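You operate a simulated robot arm through the tools that you are given. There is no shell and no other tool.

You are at the controls of a simulated robot arm. One attempt, no reset.

TASK
Brush out the cream pad, clear the brush, comb the pad through and mist it with shine.
Fine: blue slicker brush and teal comb back; nine puffs at most. Set down upright: teal wide comb.

Only the result counts: the job must be done as asked and must still hold three seconds after the hand-in. Knocking over, shifting, dropping, spilling or breaking anything else fails it.

THE ROBOT
A 6-joint arm with a two-finger gripper, fixed in place. Base frame: the origin is on the floor under the middle of its stand, x ahead of it, y to its left, z up; the work surface is at about z = 0.75. Units: m, rad, N and s.
It reaches about 1.637 m from its shoulder. Its first joint turns from -2.897 to 2.897 rad. Payload 3.43 kg.
Tool frame: the origin (TCP) lies between the finger pads and is the grasp point; the fingertips stand 0.02 m ahead of it; z points along the fingers, y is the line along which they close. The gripper opens to 0.19 m; its body begins 0.248 m behind the TCP.
Orientation is told as [roll, pitch, yaw] about the base's x, y, z axes, in that order, counted from this pose: with the fingers straight down and closing along the base's y, the tool's x points along the base's -x, its y along +y and its z along -z.

THE INTERFACE
- The arm moves only by the tool drive_tool. Its argument "plan" is a list that holds one entry, the list of rows, each a list of 7 numbers: the shift along the base's x, y, z in m, then the turn, a rotation vector about the base's x, y, z in rad, then the opening, from 0 (shut) to 1 (fully open). In form: [[[x, y, z, wx, wy, wz, grip], ...]]. A call has 1 to 20 rows; each row shifts and turns the commanded pose from where the row before left it. Each row takes 0.2 s and may step no farther than 0.05 m and 0.15 rad from the row before; otherwise, or with a gripper value out of range, the whole call is refused. Where a pose cannot be reached the arm comes as near as it can. A force on the tool above 40 N (or 10 N above the force at the start of the call, whichever is more), or a blocked arm, ends the call early, and 0.2 s more pass. Each finger travels about 0.045 m/s and halts on what it meets, pressing with about 27 N; the grip force reading is that of the motor and also rises with nothing between the fingers. The clock runs only during rows and for 0.2 s after the last one: add rows that do not move to give the fingers time. It gives the time, the measured TCP pose, the force on the tool (base axes), the opening and the grip force at its end, in the units of the frame above (readings bear some noise), with the torque about the TCP (base axes, N m) and any sound that the robot's microphone picked up, and new pictures: "pictures" is both (left out), scene, wrist or none.
- Cameras (640 x 400 px; columns grow to the right, rows downward): "scene" is fixed at [0.3994, 0.4995, 1.562]; the picture's right is [-0.76, -0.65, 0.00], its down [-0.52, 0.61, -0.60] and it looks along [0.39, -0.45, -0.80] (base axes); focal length 374 px, centre (320, 200). "wrist" rides on the gripper at [0.07, -0.008, -0.288] in the tool frame; the picture's right is [0.12, 0.99, 0.00], its down [-0.96, 0.12, -0.25] and it looks along [-0.25, 0.03, 0.97] (tool axes); focal length 261 px, centre (320, 200).
- raise_lower(by): slides the trunk up (or, below 0, down) by that many m; the arm rides with it, the base frame stays. It gives what a move gives, with no picture.
- point_at(camera, pixels): there is no depth. For up to 12 entries [column, row, z] of the newest picture of that camera ("zoom" is the newest enlarged one), the place [x, y] in the base frame at which the ray of that pixel passes the height z, good to about 0.002 m. The clock stands still meanwhile.
- zoom(camera, box): a new picture of the part [left, top, right, bottom] of that camera's present view, enlarged. The clock stands still meanwhile.
- finish_job(): hands the job in; it is judged then, once.

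Leave the gripper open and the arm clear of the work at the hand-in unless told otherwise.

The tools are called after "Emit:" as a command line: name --argument value ..., lists and objects as JSON in quotes. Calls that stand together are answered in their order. drive_tool: Moves the arm, as the interface text tells. Its arguments: {"type":"object","properties":{"plan":{"type":"array","items":{"type":"array","items":{"type":"array","items":{"type":"number"}}}},"pictures":{"type":"string","enum":["both","scene","wrist","none"]}},"required":["plan"]} The other tools are called the same way: raise_lower (by) moves the trunk up or down; point_at (camera, pixels) gives the place at which the rays of pixels pass given heights; zoom (camera, box) takes an enlarged picture of a part of a camera's view; finish_job () hands the job in.

At the start:

```text
time: 0.0
position: [0.6731, 0.2522, 1.2142]
tool_rot: [0.0, 0.0, -0.001]
force: [0.5, -0.6, -0.7]
moment: [0.03, -0.01, -0.03]
grip_width: 0.19
gripper_force: 0.1
trunk travel left (down, up): [-0.15, 0.09]
```

scene: 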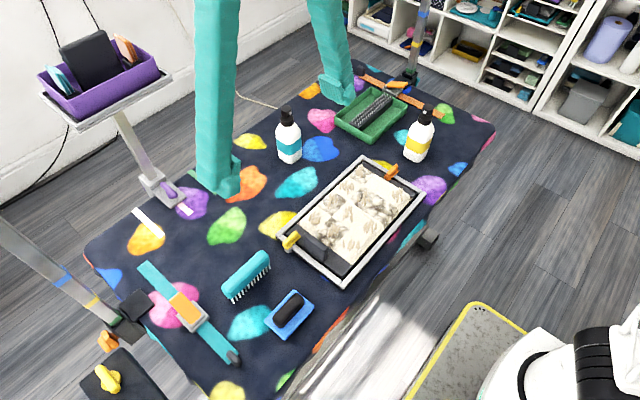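
wrist: 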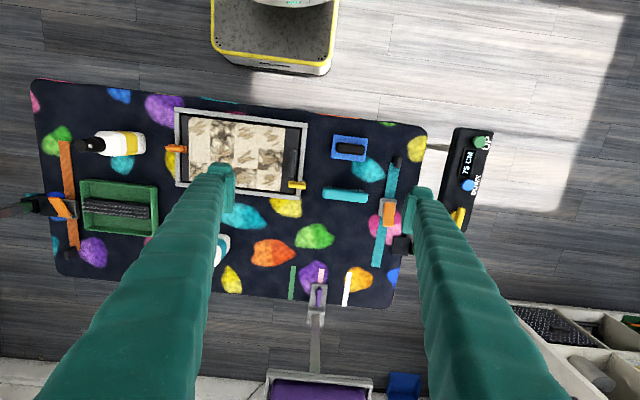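

I see a grooming table: a framed cream pad in the middle, a blue slicker brush near (288,312), a teal comb near (247,277), a green tray with a roller at (370,115), and two bottles, one teal label and one yellow label. I'll zoom in on each before I move.

Emit:
zoom --camera "scene" --box '[200, 220, 360, 350]'

Emit:
zoom --camera "scene" --box '[260, 140, 440, 290]'

Emit:
zoom --camera "scene" --box '[250, 70, 450, 190]'

Emit:
zoom --camera "wrist" --box '[160, 90, 420, 250]'

Emit:
zoom --camera "wrist" --box '[30, 80, 230, 250]'

```text
3.08 times, centred on (280, 285) of scene
```

zoom: 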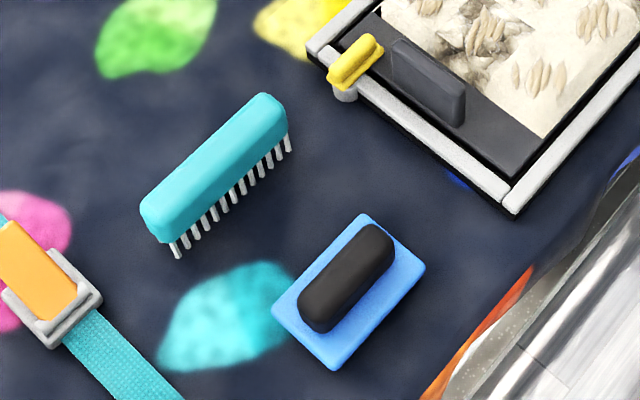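

```text
2.67 times, centred on (350, 215) of scene
```

zoom: 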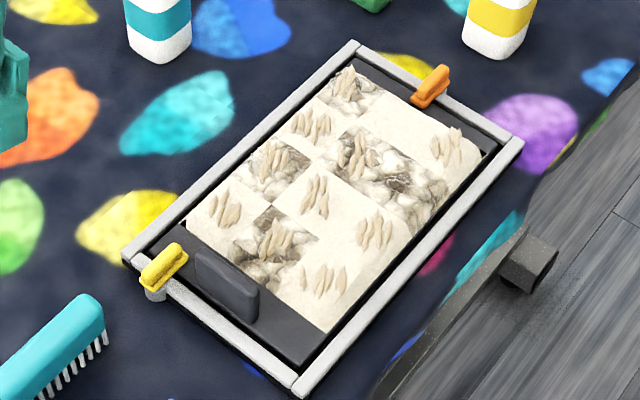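

```text
3.20 times, centred on (350, 130) of scene
```

zoom: 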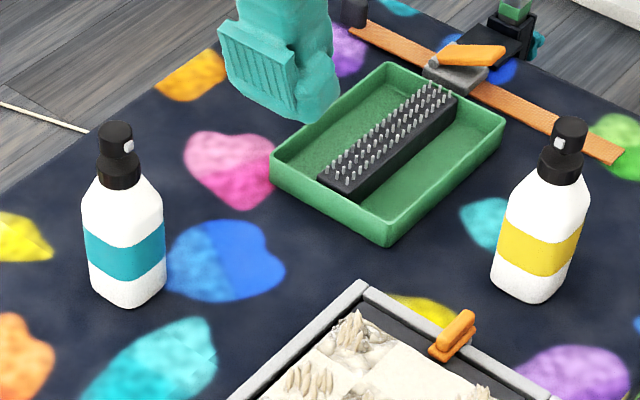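

```text
2.46 times, centred on (290, 170) of wrist
```

zoom: 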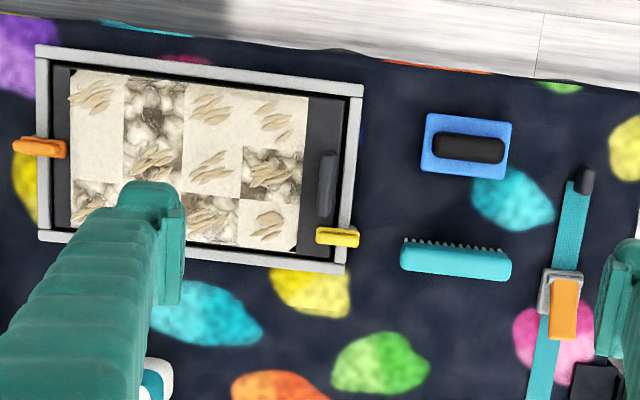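

```text
2.35 times, centred on (130, 165) of wrist
```

zoom: 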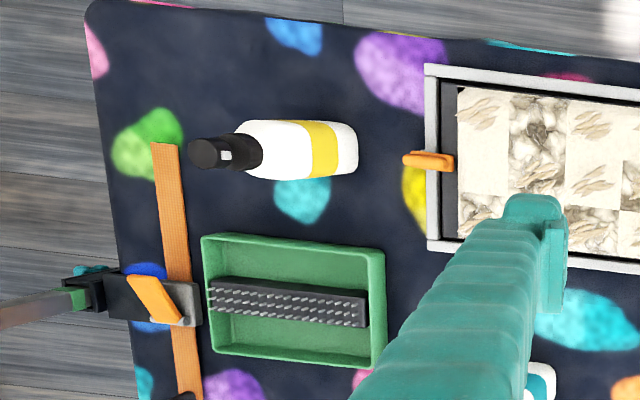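

The labels and the pad need a closer look, so I'll zoom in tighter on both bottles, the clips, the brush and the tray.

Emit:
zoom --camera "scene" --box '[264, 100, 314, 170]'

Emit:
zoom --camera "scene" --box '[394, 100, 444, 170]'

Emit:
zoom --camera "scene" --box '[270, 220, 340, 265]'

Emit:
zoom --camera "scene" --box '[300, 160, 420, 260]'

Emit:
zoom --camera "scene" --box '[0, 220, 260, 400]'

Emit:
zoom --camera "scene" --box '[20, 0, 260, 220]'

```text
5.71 times, centred on (289, 135) of scene
```

zoom: 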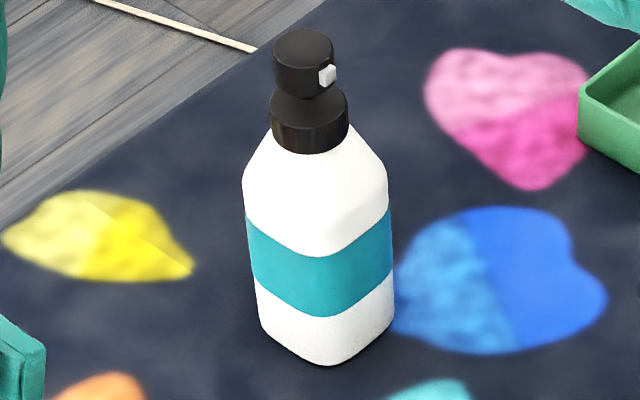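

```text
5.71 times, centred on (419, 135) of scene
```

zoom: 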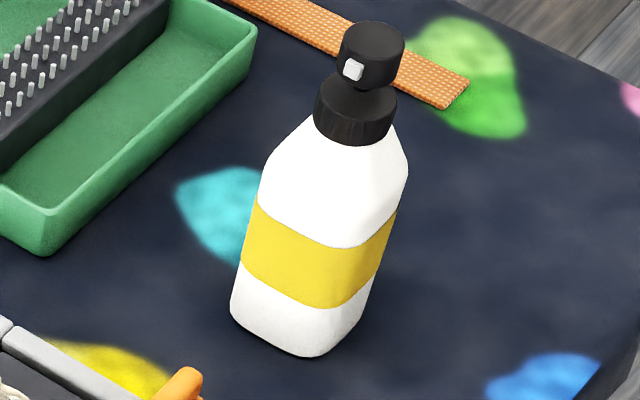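

```text
8.89 times, centred on (305, 242) of scene
```

zoom: 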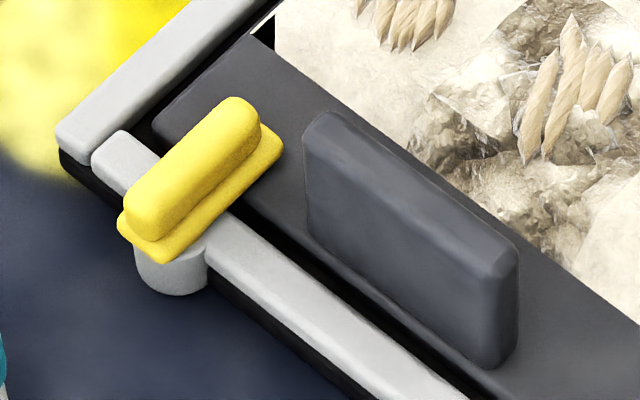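

```text
4.00 times, centred on (360, 210) of scene
```

zoom: 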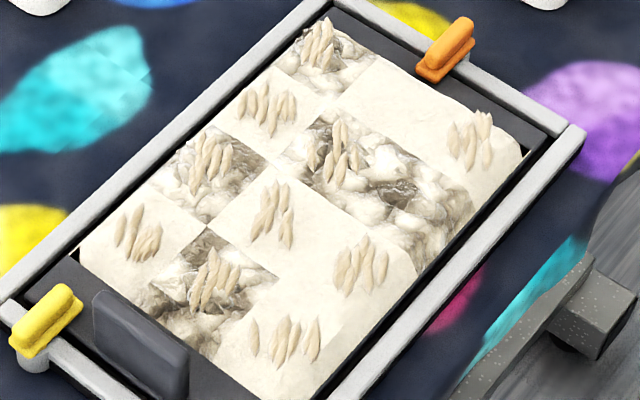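

```text
2.22 times, centred on (130, 310) of scene
```

zoom: 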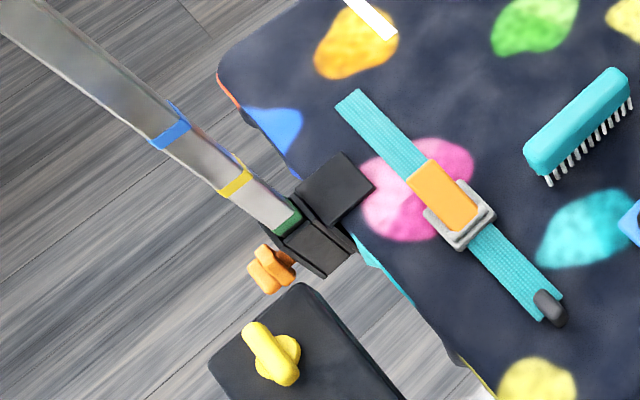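

```text
1.82 times, centred on (140, 110) of scene
```

zoom: 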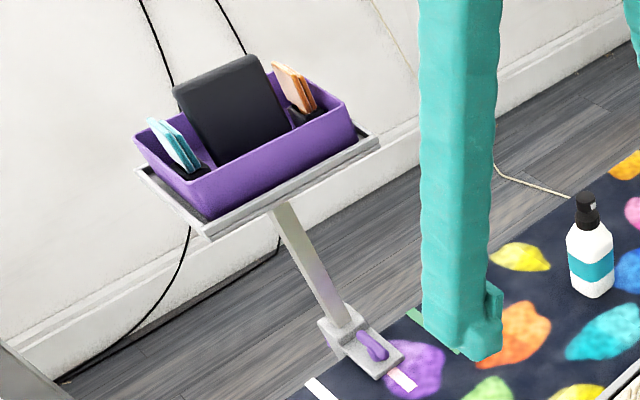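

I'll look closely at the bin with the tablet and cards and at the shelves, in case a label shows which bottle is the shine.

Emit:
zoom --camera "scene" --box '[40, 20, 150, 110]'

Emit:
zoom --camera "scene" --box '[340, 0, 640, 180]'

Emit:
zoom --camera "scene" --box '[260, 285, 320, 345]'

Emit:
zoom --camera "wrist" --box '[420, 110, 640, 400]'

Emit:
zoom --camera "wrist" --box '[200, 250, 450, 400]'

Emit:
zoom --camera "scene" --box '[330, 60, 450, 140]'

Emit:
point_at --camera "scene" --pixels '[[288, 312, 0.78], [247, 277, 0.8], [305, 202, 0.77], [347, 287, 0.77], [281, 239, 0.77], [424, 193, 0.77], [370, 160, 0.77], [288, 115, 0.9], [290, 158, 0.75], [424, 112, 0.9], [414, 158, 0.75], [372, 110, 0.77]]'

Emit:
point_at --camera "wrist" --pixels '[[349, 147, 0.78], [345, 194, 0.8], [174, 109, 0.77], [307, 124, 0.77], [300, 200, 0.77], [176, 186, 0.77], [120, 207, 0.77], [92, 145, 0.9], [140, 145, 0.8], [297, 185, 0.78], [175, 148, 0.78], [293, 157, 0.78]]'

```text
4.44 times, centred on (95, 65) of scene
```

zoom: 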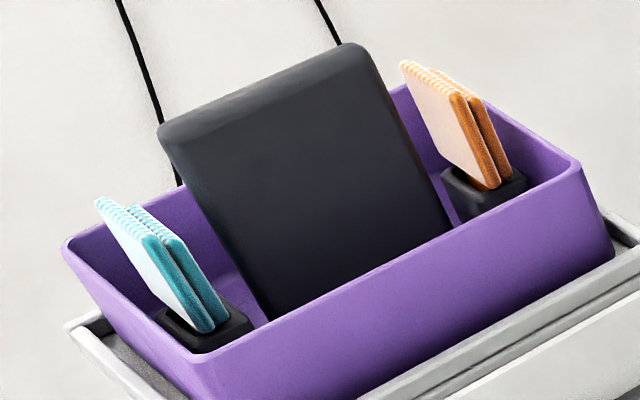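

```text
2.13 times, centred on (490, 90) of scene
```

zoom: 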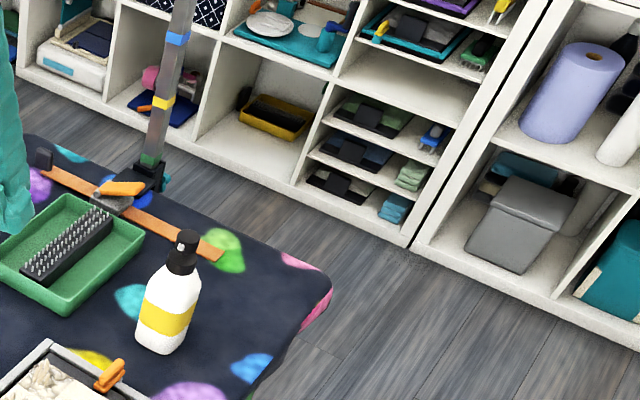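

```text
6.67 times, centred on (290, 315) of scene
```

zoom: 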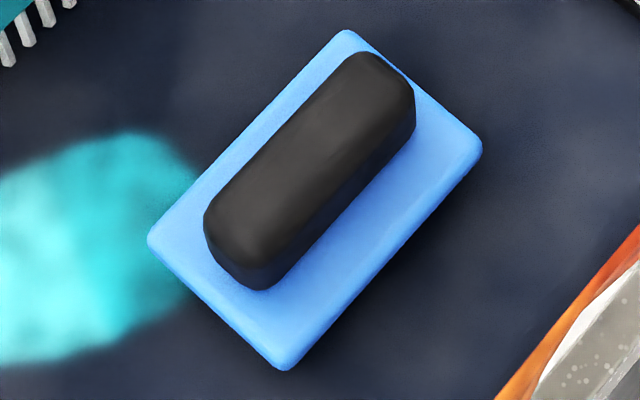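

```text
1.38 times, centred on (530, 255) of wrist
```

zoom: 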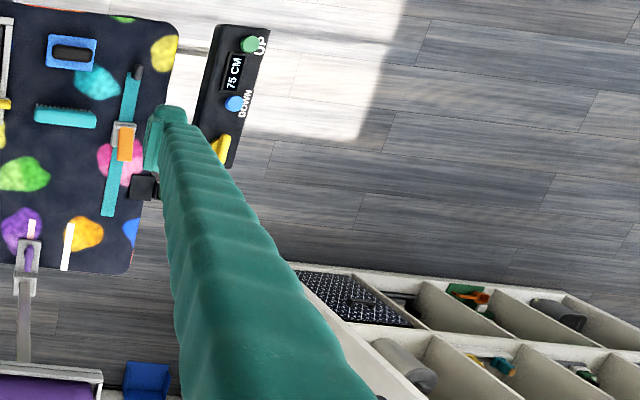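

```text
2.56 times, centred on (325, 325) of wrist
```

zoom: 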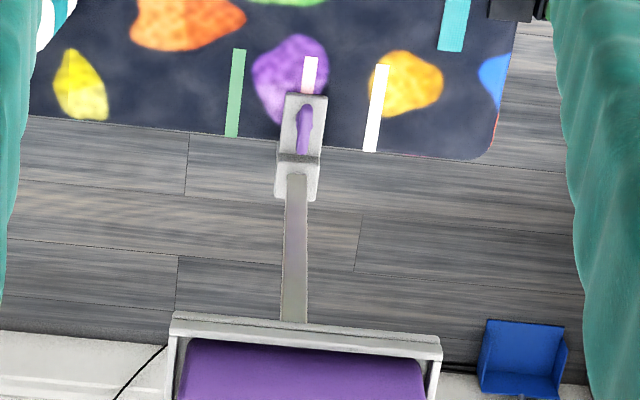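

```text
5.00 times, centred on (390, 100) of scene
```

zoom: 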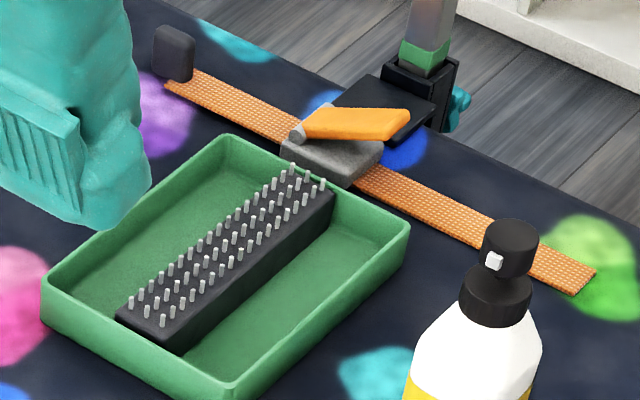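

```text
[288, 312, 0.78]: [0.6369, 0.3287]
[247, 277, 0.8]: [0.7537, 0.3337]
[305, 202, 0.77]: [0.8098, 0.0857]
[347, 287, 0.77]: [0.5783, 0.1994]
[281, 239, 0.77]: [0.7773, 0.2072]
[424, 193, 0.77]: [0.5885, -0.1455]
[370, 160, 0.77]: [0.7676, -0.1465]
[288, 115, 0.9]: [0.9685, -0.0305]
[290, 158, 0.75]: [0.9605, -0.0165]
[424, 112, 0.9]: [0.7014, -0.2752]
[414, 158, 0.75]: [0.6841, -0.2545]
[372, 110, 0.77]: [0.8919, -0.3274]
```

```text
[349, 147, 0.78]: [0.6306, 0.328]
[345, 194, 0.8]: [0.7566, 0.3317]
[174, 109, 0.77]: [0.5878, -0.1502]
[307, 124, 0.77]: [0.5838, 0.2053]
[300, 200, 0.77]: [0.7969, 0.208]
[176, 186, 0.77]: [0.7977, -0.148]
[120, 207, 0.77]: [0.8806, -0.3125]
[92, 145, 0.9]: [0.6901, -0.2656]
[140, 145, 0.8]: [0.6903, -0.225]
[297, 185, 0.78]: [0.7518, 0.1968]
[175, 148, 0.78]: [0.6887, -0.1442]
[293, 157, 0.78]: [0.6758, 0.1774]
```

The two teal columns in the scene view are the gripper's own fingers. No text shows on the labels from here. I'll move to y≈-0.02 and tilt the tool forward so the wrist camera can see the bottles from the robot side.

Emit:
drive_tool --plan '[[[0, -0.045, -0.008, 0, -0.088, 0, 1], [0, -0.045, -0.008, 0, -0.088, 0, 1], [0, -0.045, -0.008, 0, -0.088, 0, 1], [0, -0.045, -0.008, 0, -0.088, 0, 1], [0, -0.045, -0.008, 0, -0.088, 0, 1], [0, -0.045, -0.008, 0, -0.088, 0, 1], [0, 0, 0, 0, 0, 0, 1]]]' --pictures "both"

```text
time: 1.6
position: [0.6749, -0.0164, 1.1665]
tool_rot: [0.002, -0.529, 0.0]
force: [0.8, 0.2, 0.2]
moment: [-0.02, -0.01, -0.03]
grip_width: 0.1901
gripper_force: 0.1
trunk travel left (down, up): [-0.15, 0.09]
```

scene: 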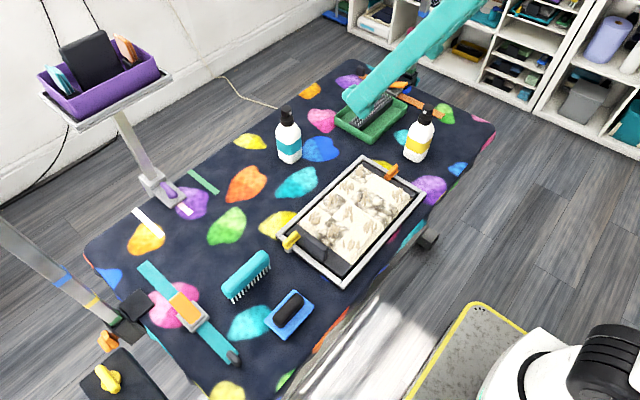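
wrist: 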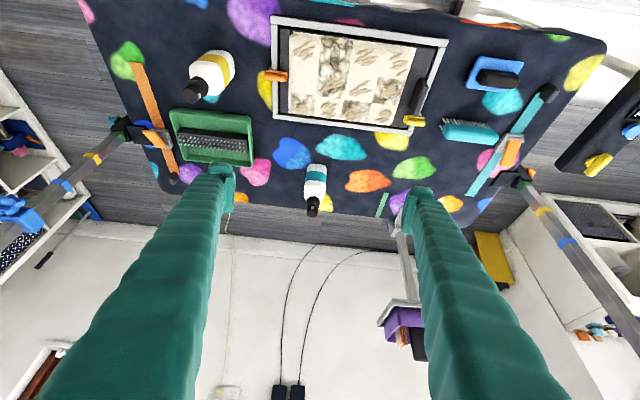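

From here the wrist camera sees both bottles from the robot side, with the pad clear of the fingers. I'll zoom in on these.

Emit:
zoom --camera "wrist" --box '[295, 150, 340, 220]'

Emit:
zoom --camera "wrist" --box '[175, 40, 245, 110]'

Emit:
zoom --camera "wrist" --box '[255, 10, 455, 140]'

Emit:
zoom --camera "wrist" --box '[160, 95, 265, 180]'

Emit:
zoom --camera "wrist" --box '[420, 40, 580, 200]'

Emit:
zoom --camera "scene" --box '[290, 150, 430, 290]'

```text
5.71 times, centred on (318, 185) of wrist
```

zoom: 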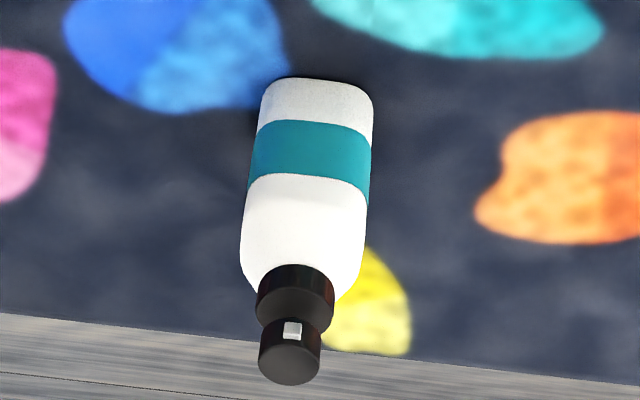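

```text
5.71 times, centred on (210, 75) of wrist
```

zoom: 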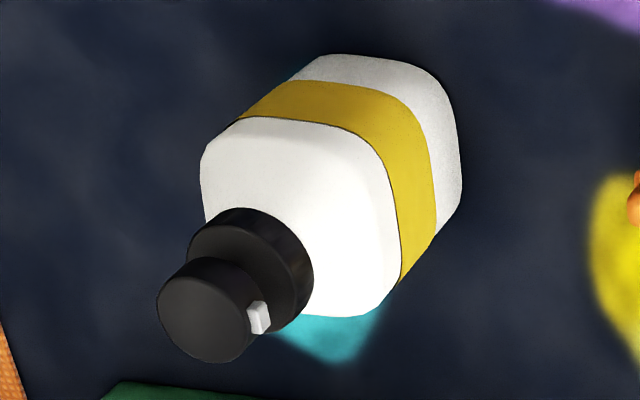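

```text
3.08 times, centred on (355, 75) of wrist
```

zoom: 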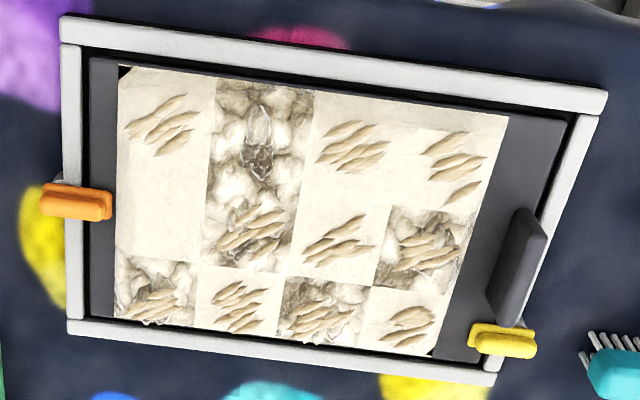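

```text
4.71 times, centred on (212, 138) of wrist
```

zoom: 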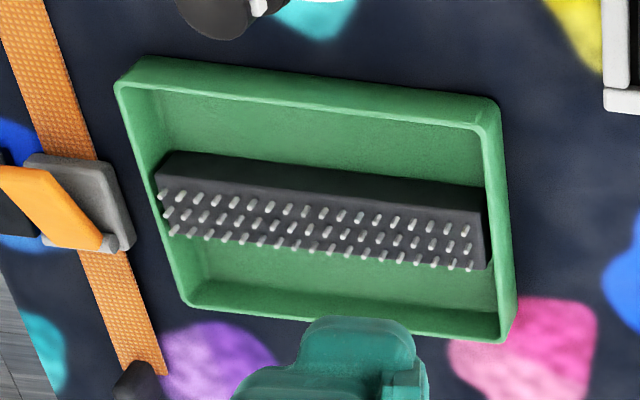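

```text
2.50 times, centred on (500, 120) of wrist
```

zoom: 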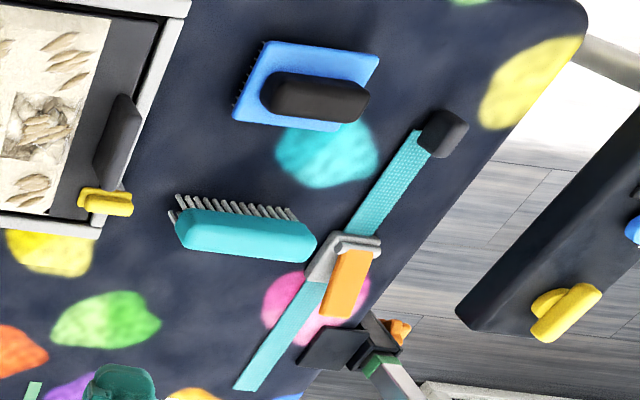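

```text
2.86 times, centred on (360, 220) of scene
```

zoom: 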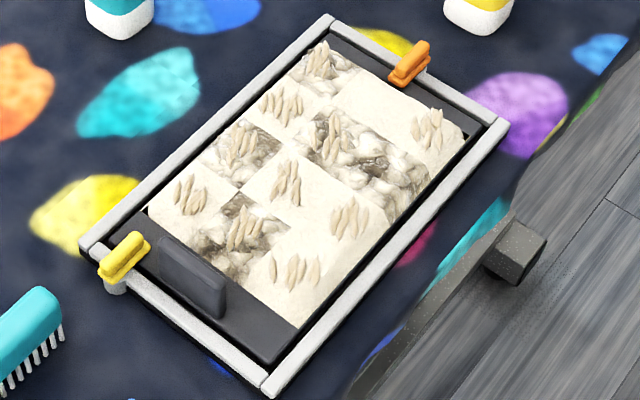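

The labels show only colour bands, teal and yellow. I'll check the bin, the wall and the shelves in this wrist view for any hint of what each bottle holds.

Emit:
zoom --camera "wrist" --box '[370, 280, 440, 370]'

Emit:
zoom --camera "wrist" --box '[0, 60, 200, 280]'

Emit:
zoom --camera "wrist" --box '[460, 70, 640, 360]'

Emit:
zoom --camera "scene" --box '[0, 0, 160, 120]'

Emit:
zoom --camera "wrist" --box '[0, 330, 120, 400]'

Emit:
zoom --camera "wrist" --box '[260, 10, 360, 80]'

```text
4.44 times, centred on (405, 325) of wrist
```

zoom: 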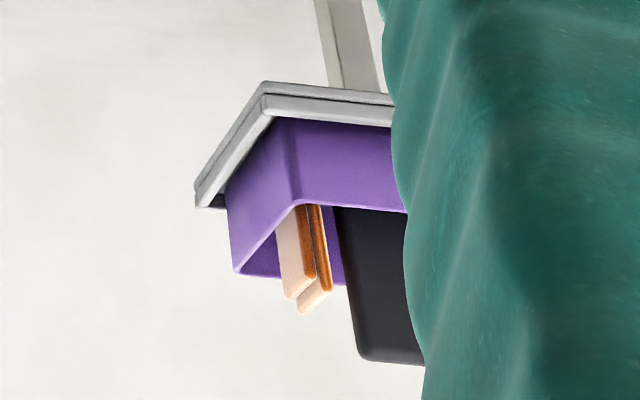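

```text
1.82 times, centred on (100, 170) of wrist
```

zoom: 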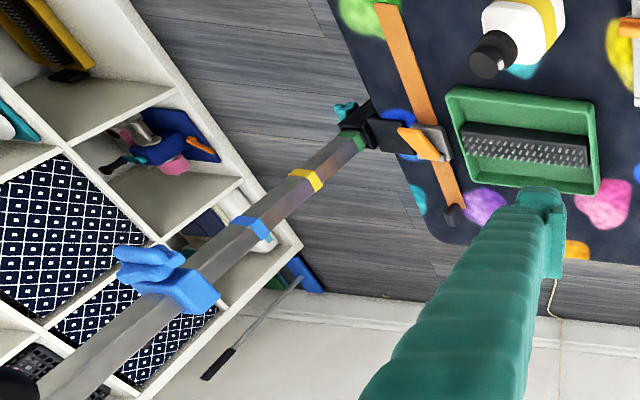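

```text
1.38 times, centred on (550, 215) of wrist
```

zoom: 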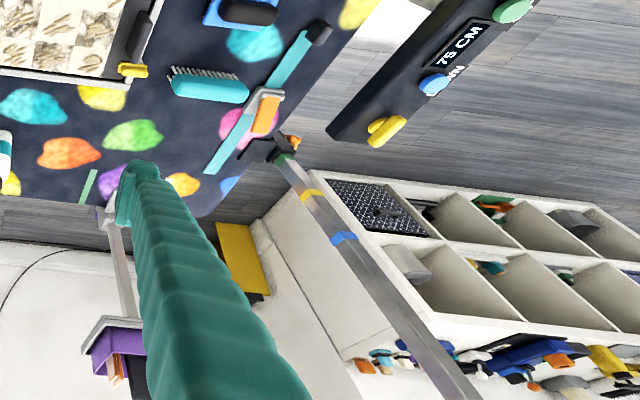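

```text
3.33 times, centred on (80, 60) of scene
```

zoom: 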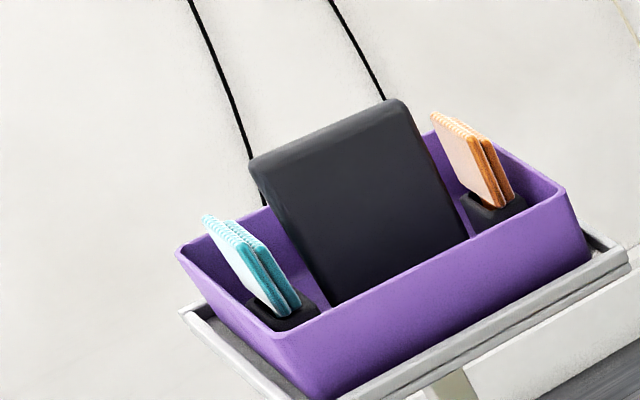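

```text
5.33 times, centred on (60, 365) of wrist
```

zoom: 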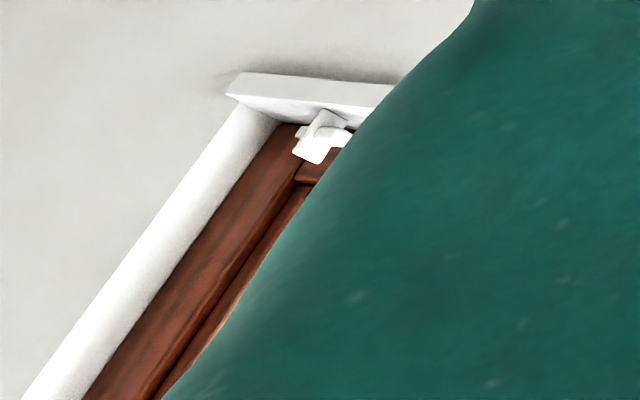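

```text
5.71 times, centred on (310, 45) of wrist
```

zoom: 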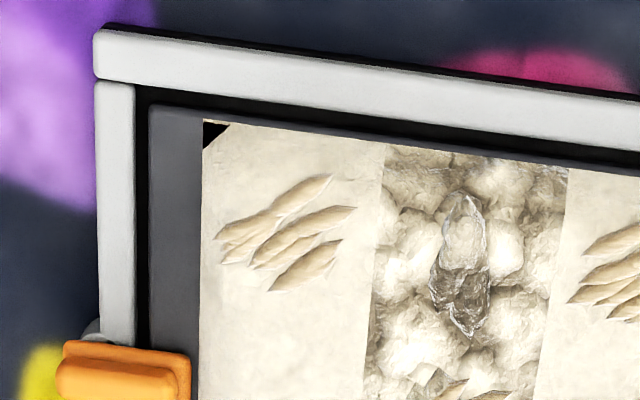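

No text anywhere yet. I'll check the far sides of both bottles by moving out to x≈1.05 while tilting the tool back, so the wrist camera looks toward -x.

Emit:
drive_tool --plan '[[[0.042, 0, 0.005, 0, 0.148, 0, 1], [0.042, 0, 0.005, 0, 0.148, 0, 1], [0.042, 0, 0.005, 0, 0.148, 0, 1], [0.042, 0, 0.0, 0, 0.148, 0, 1], [0.042, 0, 0.0, 0, 0.148, 0, 1], [0.042, 0, 0.0, 0, 0.148, 0, 1], [0.042, 0, -0.01, 0, 0.148, 0, 1], [0.042, 0, -0.02, 0, 0.148, 0, 1], [0.042, 0, -0.02, 0, 0.148, 0, 1], [0, 0, 0, 0, 0, 0, 1]]]' --pictures "both"

```text
time: 3.8
position: [0.7997, -0.0148, 0.829]
tool_rot: [0.0, 0.768, -0.002]
force: [0.0, 0.4, -0.2]
moment: [0.03, 0.07, 0.0]
grip_width: 0.1899
gripper_force: 0.0
out of reach, approached as far as the arm can: row 5, 6, 7, 8, 9
trunk travel left (down, up): [-0.15, 0.09]
```

scene: 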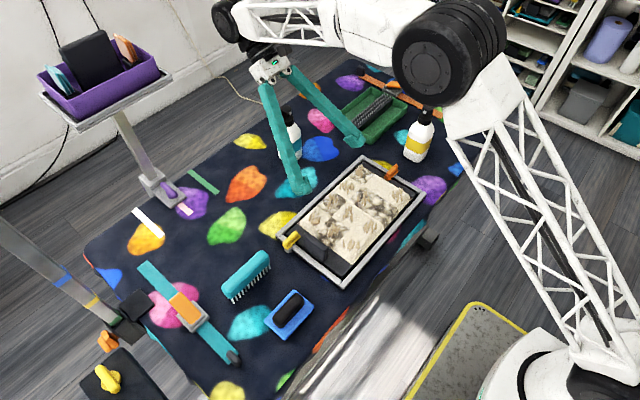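
wrist: 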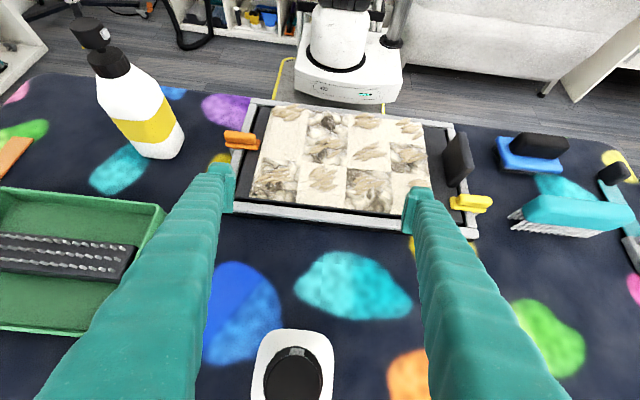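

The arm couldn't reach that pose and settled lower, at (0.80,-0.015,0.83). Forces are near zero and nothing is touching. I'll use this view of the yellow bottle's +x side and the pad before I back out.

Emit:
zoom --camera "wrist" --box '[60, 10, 200, 170]'

Emit:
zoom --camera "wrist" --box '[230, 320, 350, 400]'

Emit:
zoom --camera "wrist" --box '[230, 90, 500, 240]'

Emit:
zoom --camera "wrist" --box '[480, 110, 640, 260]'

Emit:
zoom --camera "scene" --box '[240, 50, 440, 210]'

```text
2.50 times, centred on (130, 90) of wrist
```

zoom: 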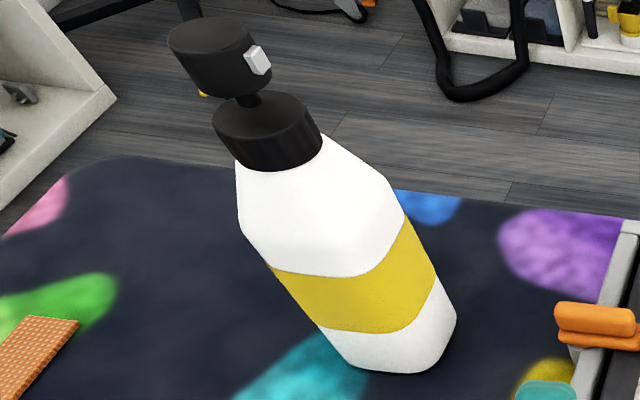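

```text
5.00 times, centred on (290, 360) of wrist
```

zoom: 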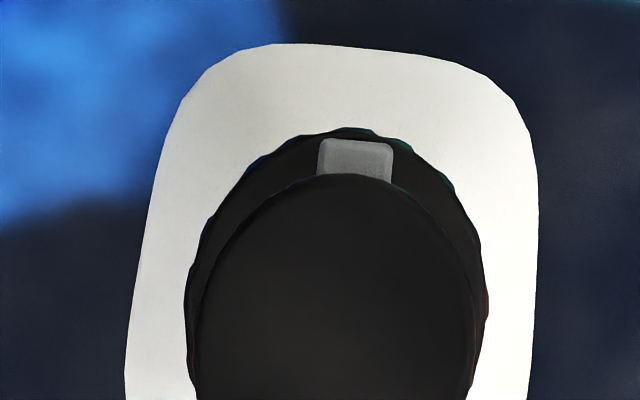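

```text
2.37 times, centred on (365, 165) of wrist
```

zoom: 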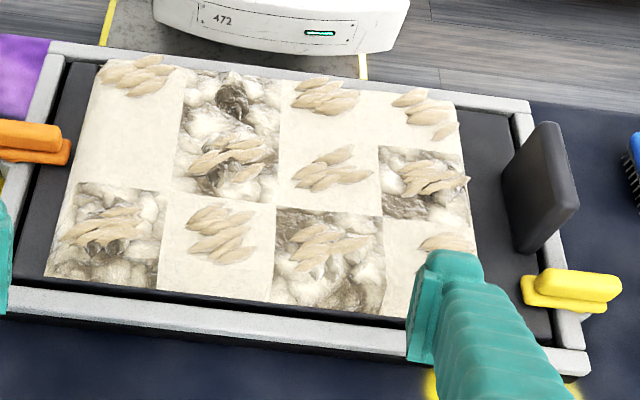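

```text
2.67 times, centred on (560, 185) of wrist
```

zoom: 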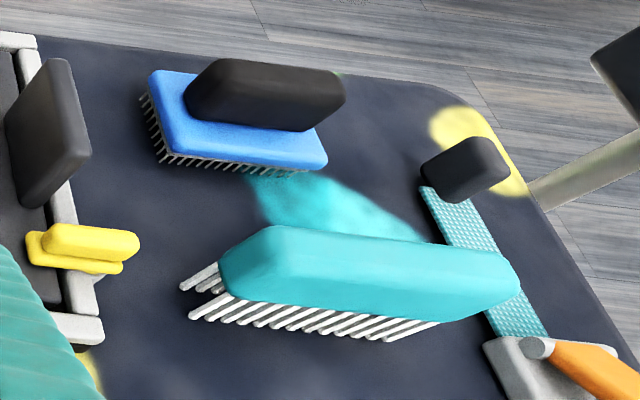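

```text
2.50 times, centred on (340, 130) of scene
```

zoom: 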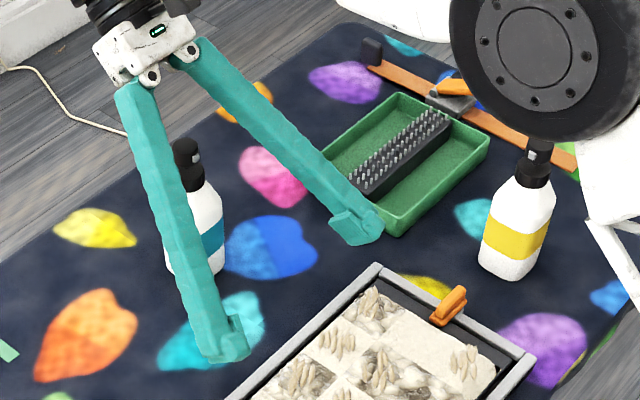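

Still only plain colour bands on that side. I'll make a small upward test move to find out where the commanded pose now stands before I retreat.

Emit:
drive_tool --plan '[[[0, 0, 0.02, 0, 0, 0, 1]]]' --pictures "none"

```text
time: 4.2
position: [0.7799, -0.0154, 0.8326]
tool_rot: [-0.001, 0.796, 0.001]
force: [0.9, -0.4, 0.0]
moment: [0.01, 0.13, -0.01]
grip_width: 0.1899
gripper_force: 0.1
out of reach, approached as far as the arm can: row 1
trunk travel left (down, up): [-0.15, 0.09]
```

The commanded pose is still the far one, so I'll reverse the way I came, a few rows at a time, checking the pose each call.

Emit:
drive_tool --plan '[[[-0.042, 0, 0.0, 0, -0.148, 0, 1], [-0.042, 0, 0.01, 0, -0.148, 0, 1]]]' --pictures "none"

```text
time: 4.8
position: [0.6927, -0.0162, 0.8487]
tool_rot: [-0.001, 0.502, 0.0]
force: [-2.8, 0.0, 5.5]
moment: [0.01, -1.42, 0.02]
grip_width: 0.1904
gripper_force: 0.0
trunk travel left (down, up): [-0.15, 0.09]
```

The pose is lagging the command and the arm seems to be in transit. I'll hold still to let it settle.

Emit:
drive_tool --plan '[[[0, 0, 0, 0, 0, 0, 1], [0, 0, 0, 0, 0, 0, 1]]]' --pictures "both"

```text
time: 5.4
position: [0.6954, -0.0163, 0.8433]
tool_rot: [0.0, 0.509, -0.001]
force: [-0.3, 0.0, -0.1]
moment: [0.0, -0.02, 0.0]
grip_width: 0.1901
gripper_force: 0.1
trunk travel left (down, up): [-0.15, 0.09]
```

scene: 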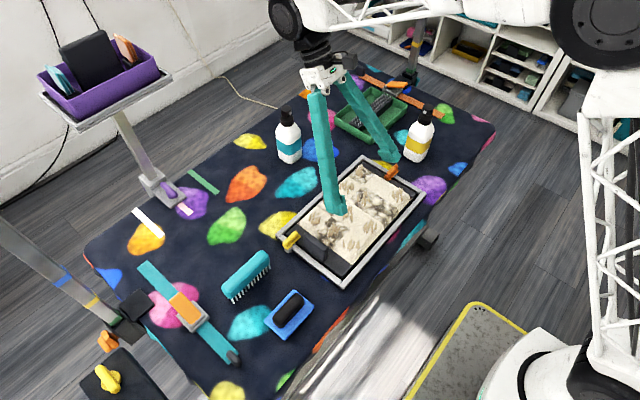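
wrist: 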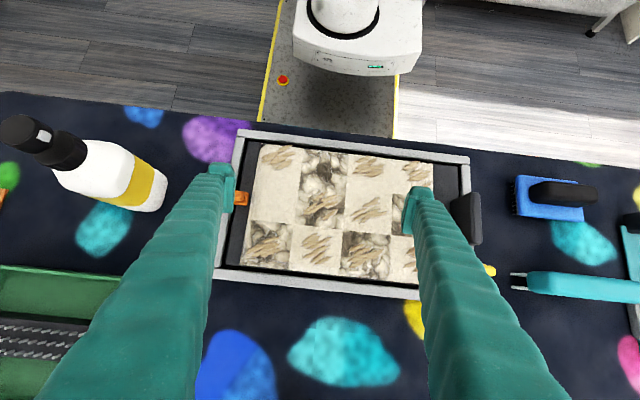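

It has settled at (0.695,-0.016,0.843), so the command follows the reached pose. Next I'll rise to about z=1.09 and bring the tool back to vertical.

Emit:
drive_tool --plan '[[[0, 0, 0.05, 0, 0, 0, 1], [0, 0, 0.05, 0, -0.127, 0, 1], [0, 0, 0.05, 0, -0.127, 0, 1], [0, 0, 0.05, 0, -0.127, 0, 1], [0, 0, 0.05, 0, -0.127, 0, 1], [0, 0, 0, 0, 0, 0, 1]]]' --pictures "both"

```text
time: 6.8
position: [0.6962, -0.0142, 1.0953]
tool_rot: [-0.001, -0.003, -0.001]
force: [-0.6, -0.4, 0.0]
moment: [0.03, -0.07, -0.01]
grip_width: 0.19
gripper_force: 0.1
trunk travel left (down, up): [-0.15, 0.09]
```

scene: 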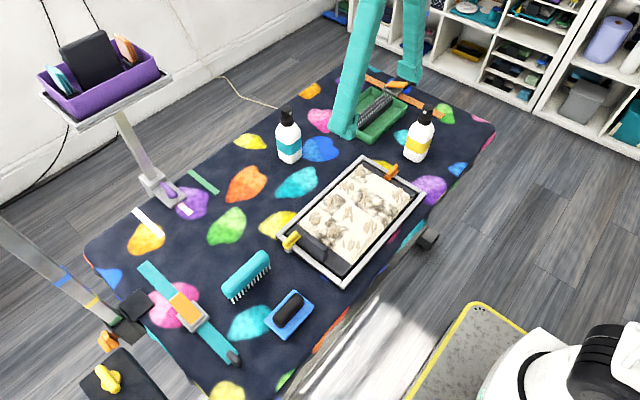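
wrist: 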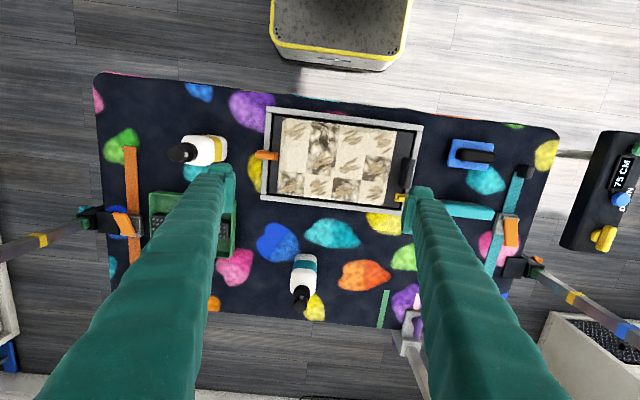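

Now vertical at z≈1.095. I'll zoom the wrist view on the pad to measure the pad, frame and tools.

Emit:
zoom --camera "wrist" --box '[255, 95, 435, 220]'

```text
3.20 times, centred on (345, 158) of wrist
```

zoom: 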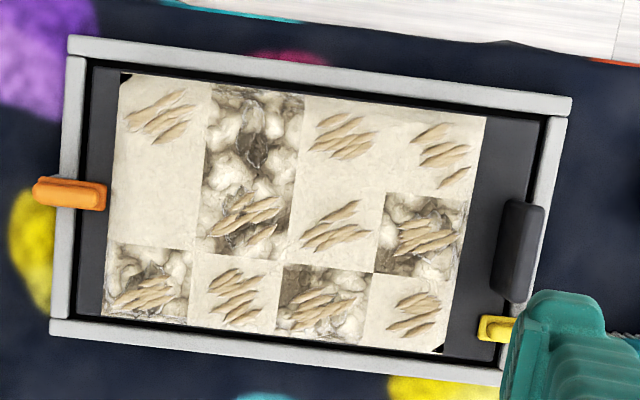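

Emit:
point_at --camera "zoom" --pixels '[[120, 73, 0.775], [486, 115, 0.775], [441, 353, 0.775], [102, 317, 0.775], [210, 83, 0.775], [302, 95, 0.775], [68, 37, 0.775], [570, 97, 0.775], [50, 335, 0.775], [70, 192, 0.79], [520, 250, 0.79], [495, 328, 0.79]]'

Emit:
zoom --camera "scene" --box '[270, 145, 440, 295]'

```text
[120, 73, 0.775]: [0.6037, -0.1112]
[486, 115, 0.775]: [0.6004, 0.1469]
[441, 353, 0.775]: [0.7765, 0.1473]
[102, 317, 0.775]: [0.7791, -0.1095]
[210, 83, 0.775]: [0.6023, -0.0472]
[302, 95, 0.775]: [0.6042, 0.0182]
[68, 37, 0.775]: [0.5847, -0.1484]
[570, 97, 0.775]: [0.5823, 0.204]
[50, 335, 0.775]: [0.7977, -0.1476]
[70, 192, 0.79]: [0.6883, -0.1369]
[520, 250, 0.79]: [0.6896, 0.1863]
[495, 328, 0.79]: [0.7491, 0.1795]
```

```text
2.67 times, centred on (355, 220) of scene
```

zoom: 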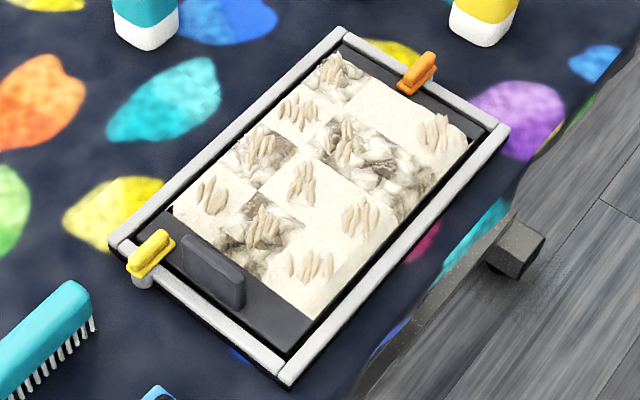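

Emit:
point_at --camera "zoom" --pixels '[[309, 320, 0.775], [172, 207, 0.775], [470, 143, 0.775], [510, 128, 0.775], [290, 386, 0.775], [108, 240, 0.775], [309, 320, 0.76], [172, 207, 0.76], [290, 386, 0.785], [510, 128, 0.785]]'

Emit:
zoom --camera "wrist" --box '[420, 120, 540, 230]'

```text
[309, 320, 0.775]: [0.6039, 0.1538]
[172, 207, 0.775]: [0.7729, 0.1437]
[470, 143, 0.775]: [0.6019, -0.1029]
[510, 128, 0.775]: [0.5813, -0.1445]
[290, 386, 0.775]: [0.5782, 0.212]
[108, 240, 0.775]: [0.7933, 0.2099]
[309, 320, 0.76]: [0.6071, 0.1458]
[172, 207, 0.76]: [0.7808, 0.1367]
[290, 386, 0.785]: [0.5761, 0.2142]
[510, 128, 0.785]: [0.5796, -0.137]
```

```text
3.64 times, centred on (480, 175) of wrist
```

zoom: 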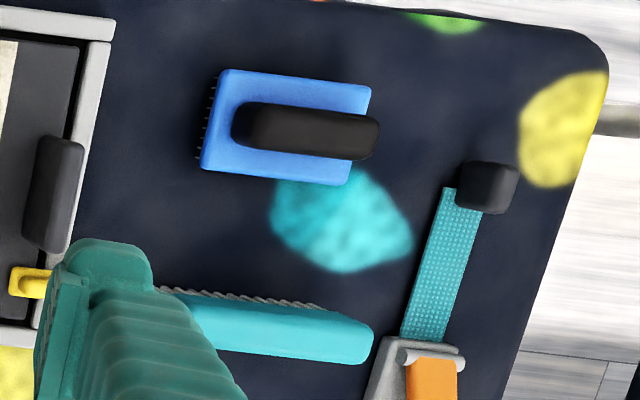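

The pad spans x 0.603–0.778 and y -0.111–0.147 with its top near z≈0.772, in a grid of 3×4 cells. Next I'll move over the slicker brush at about (0.632,0.328) and yaw -90° so the fingers close along x, across the handle.

Emit:
drive_tool --plan '[[[-0.0058, 0.0311, 0, 0, 0, -0.1428, 1], [-0.0058, 0.0311, 0, 0, 0, -0.1428, 1], [-0.0058, 0.0311, 0, 0, 0, -0.1428, 1], [-0.0058, 0.0311, 0, 0, 0, -0.1428, 1], [-0.0058, 0.0311, 0, 0, 0, -0.1428, 1], [-0.0058, 0.0311, 0, 0, 0, -0.1428, 1], [-0.0058, 0.0311, 0, 0, 0, -0.1428, 1], [-0.0058, 0.0311, 0, 0, 0, -0.1428, 1], [-0.0058, 0.0311, 0, 0, 0, -0.1428, 1], [-0.0058, 0.0311, 0, 0, 0, -0.1428, 1], [-0.0058, 0.0311, 0, 0, 0, -0.1428, 1], [0, 0, 0, 0, 0, 0, 1]]]' --pictures "both"

```text
time: 9.4
position: [0.6334, 0.3268, 1.0939]
tool_rot: [0.001, 0.0, -1.572]
force: [0.1, 0.1, 0.0]
moment: [0.01, 0.05, -0.02]
grip_width: 0.1898
gripper_force: 0.0
trunk travel left (down, up): [-0.15, 0.09]
```

scene: 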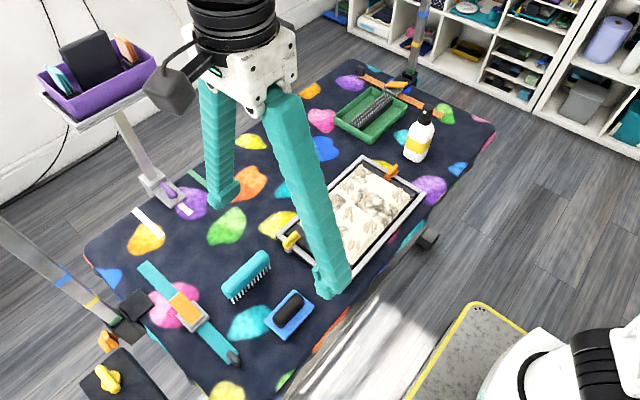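
wrist: 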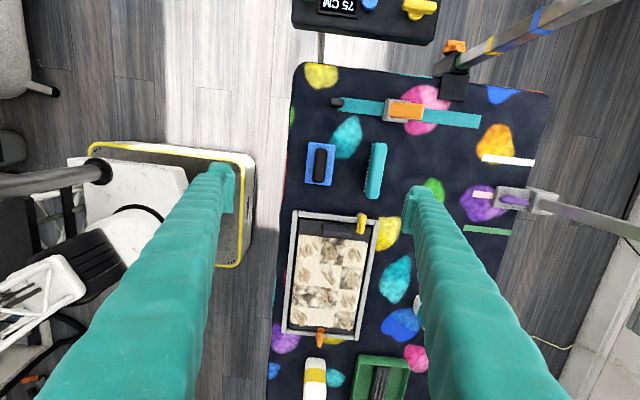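

I'm directly above the brush now. I'll zoom in to find the exact handle centre and angle, and the comb's too.

Emit:
zoom --camera "wrist" --box '[285, 130, 405, 205]'

Emit:
zoom --camera "scene" --box '[215, 245, 325, 345]'

```text
5.33 times, centred on (345, 168) of wrist
```

zoom: 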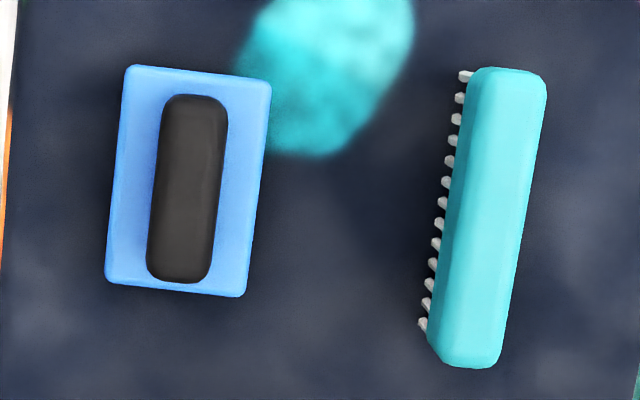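

```text
4.00 times, centred on (270, 295) of scene
```

zoom: 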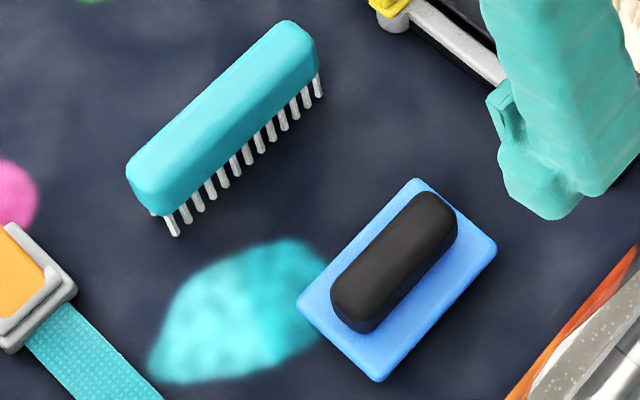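

Emit:
point_at --camera "wrist" --pixels '[[320.1, 165.3, 0.78], [320.1, 165.3, 0.8], [320.1, 165.3, 0.82], [283.4, 142.4, 0.77], [310.8, 145.0, 0.77], [305.6, 185.7, 0.77], [279.7, 182.9, 0.77], [376.9, 171.3, 0.79], [376.9, 171.3, 0.81], [374.1, 142.8, 0.8], [366, 195, 0.8], [387.3, 144.1, 0.8]]'

Emit:
point_at --camera "scene" --pixels '[[288.8, 306.5, 0.78], [288.8, 306.5, 0.8], [288.8, 306.5, 0.82], [245, 272, 0.79], [245, 272, 0.81], [245, 272, 0.83]]'

```text
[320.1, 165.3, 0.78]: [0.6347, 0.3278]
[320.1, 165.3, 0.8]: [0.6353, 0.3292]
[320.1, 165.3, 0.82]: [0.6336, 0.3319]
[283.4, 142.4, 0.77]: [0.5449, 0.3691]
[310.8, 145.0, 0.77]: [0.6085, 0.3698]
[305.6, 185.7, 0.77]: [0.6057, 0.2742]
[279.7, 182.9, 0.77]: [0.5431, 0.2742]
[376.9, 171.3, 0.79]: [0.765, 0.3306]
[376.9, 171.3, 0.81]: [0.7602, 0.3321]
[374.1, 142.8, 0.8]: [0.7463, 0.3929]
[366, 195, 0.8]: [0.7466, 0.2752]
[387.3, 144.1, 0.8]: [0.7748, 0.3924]
```

```text
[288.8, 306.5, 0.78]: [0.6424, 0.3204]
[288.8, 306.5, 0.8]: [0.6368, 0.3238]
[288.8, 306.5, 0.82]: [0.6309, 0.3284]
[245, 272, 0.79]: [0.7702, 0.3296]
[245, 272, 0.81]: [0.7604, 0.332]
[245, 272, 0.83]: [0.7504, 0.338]
```

Brush handle centre is (0.634,0.329), 0.027 wide, top z≈0.815. The comb centre is (0.7605,0.332). I'll pre-close to about 0.075 m so the fingers miss the comb, descend to z≈0.89 and check.

Emit:
drive_tool --plan '[[[0.0003, 0.0005, -0.034, 0, 0, 0, 0.4], [0.0003, 0.0005, -0.034, 0, 0, 0, 0.4], [0, 0.0005, -0.034, 0, 0, 0, 0.4], [0, 0.0005, -0.034, 0, 0, 0, 0.4], [0, 0, -0.034, 0, 0, 0, 0.4], [0, 0, -0.034, 0, 0, 0, 0.4], [0, 0, 0, 0, 0, 0, 0.4], [0, 0, 0, 0, 0, 0, 0.4]]]' --pictures "both"

```text
time: 11.2
position: [0.6361, 0.3281, 0.8892]
tool_rot: [0.001, -0.001, -1.571]
force: [-0.2, -0.5, 0.5]
moment: [0.0, 0.0, -0.01]
grip_width: 0.0759
gripper_force: 0.1
trunk travel left (down, up): [-0.15, 0.09]
```

scene: 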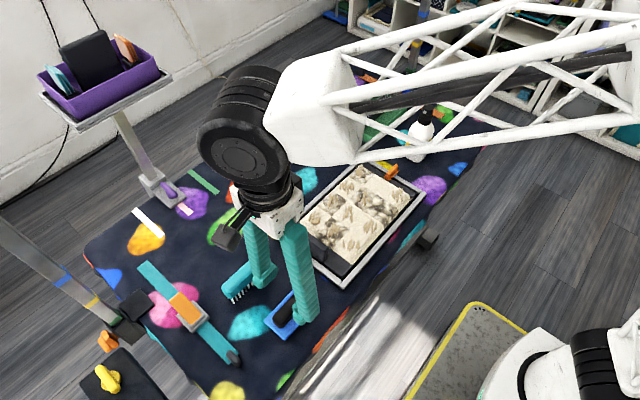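
wrist: 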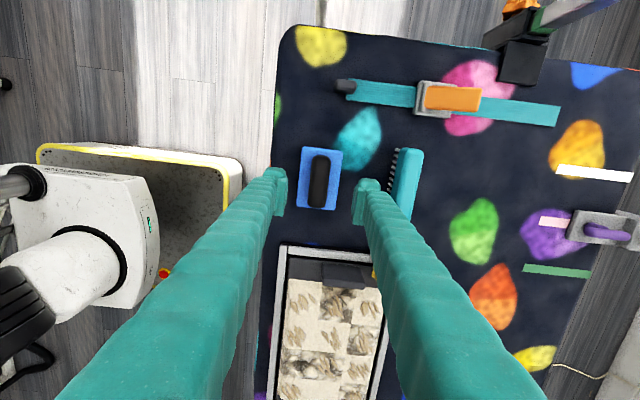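

Emit:
zoom --camera "wrist" --box '[255, 130, 415, 230]'

Emit:
point_at --camera "wrist" --pixels '[[319.5, 180, 0.8], [319.5, 180, 0.815], [283, 190, 0.87], [368, 190, 0.87]]'

```text
4.00 times, centred on (335, 180) of wrist
```

zoom: 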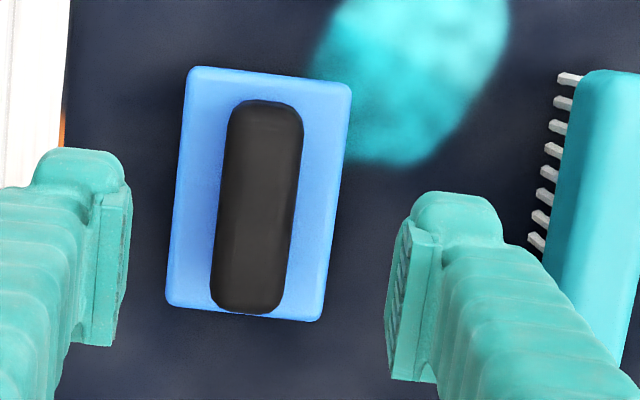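

```text
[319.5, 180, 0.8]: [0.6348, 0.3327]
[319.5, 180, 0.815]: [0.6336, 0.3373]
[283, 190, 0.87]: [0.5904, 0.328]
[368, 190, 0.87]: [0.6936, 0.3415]
```

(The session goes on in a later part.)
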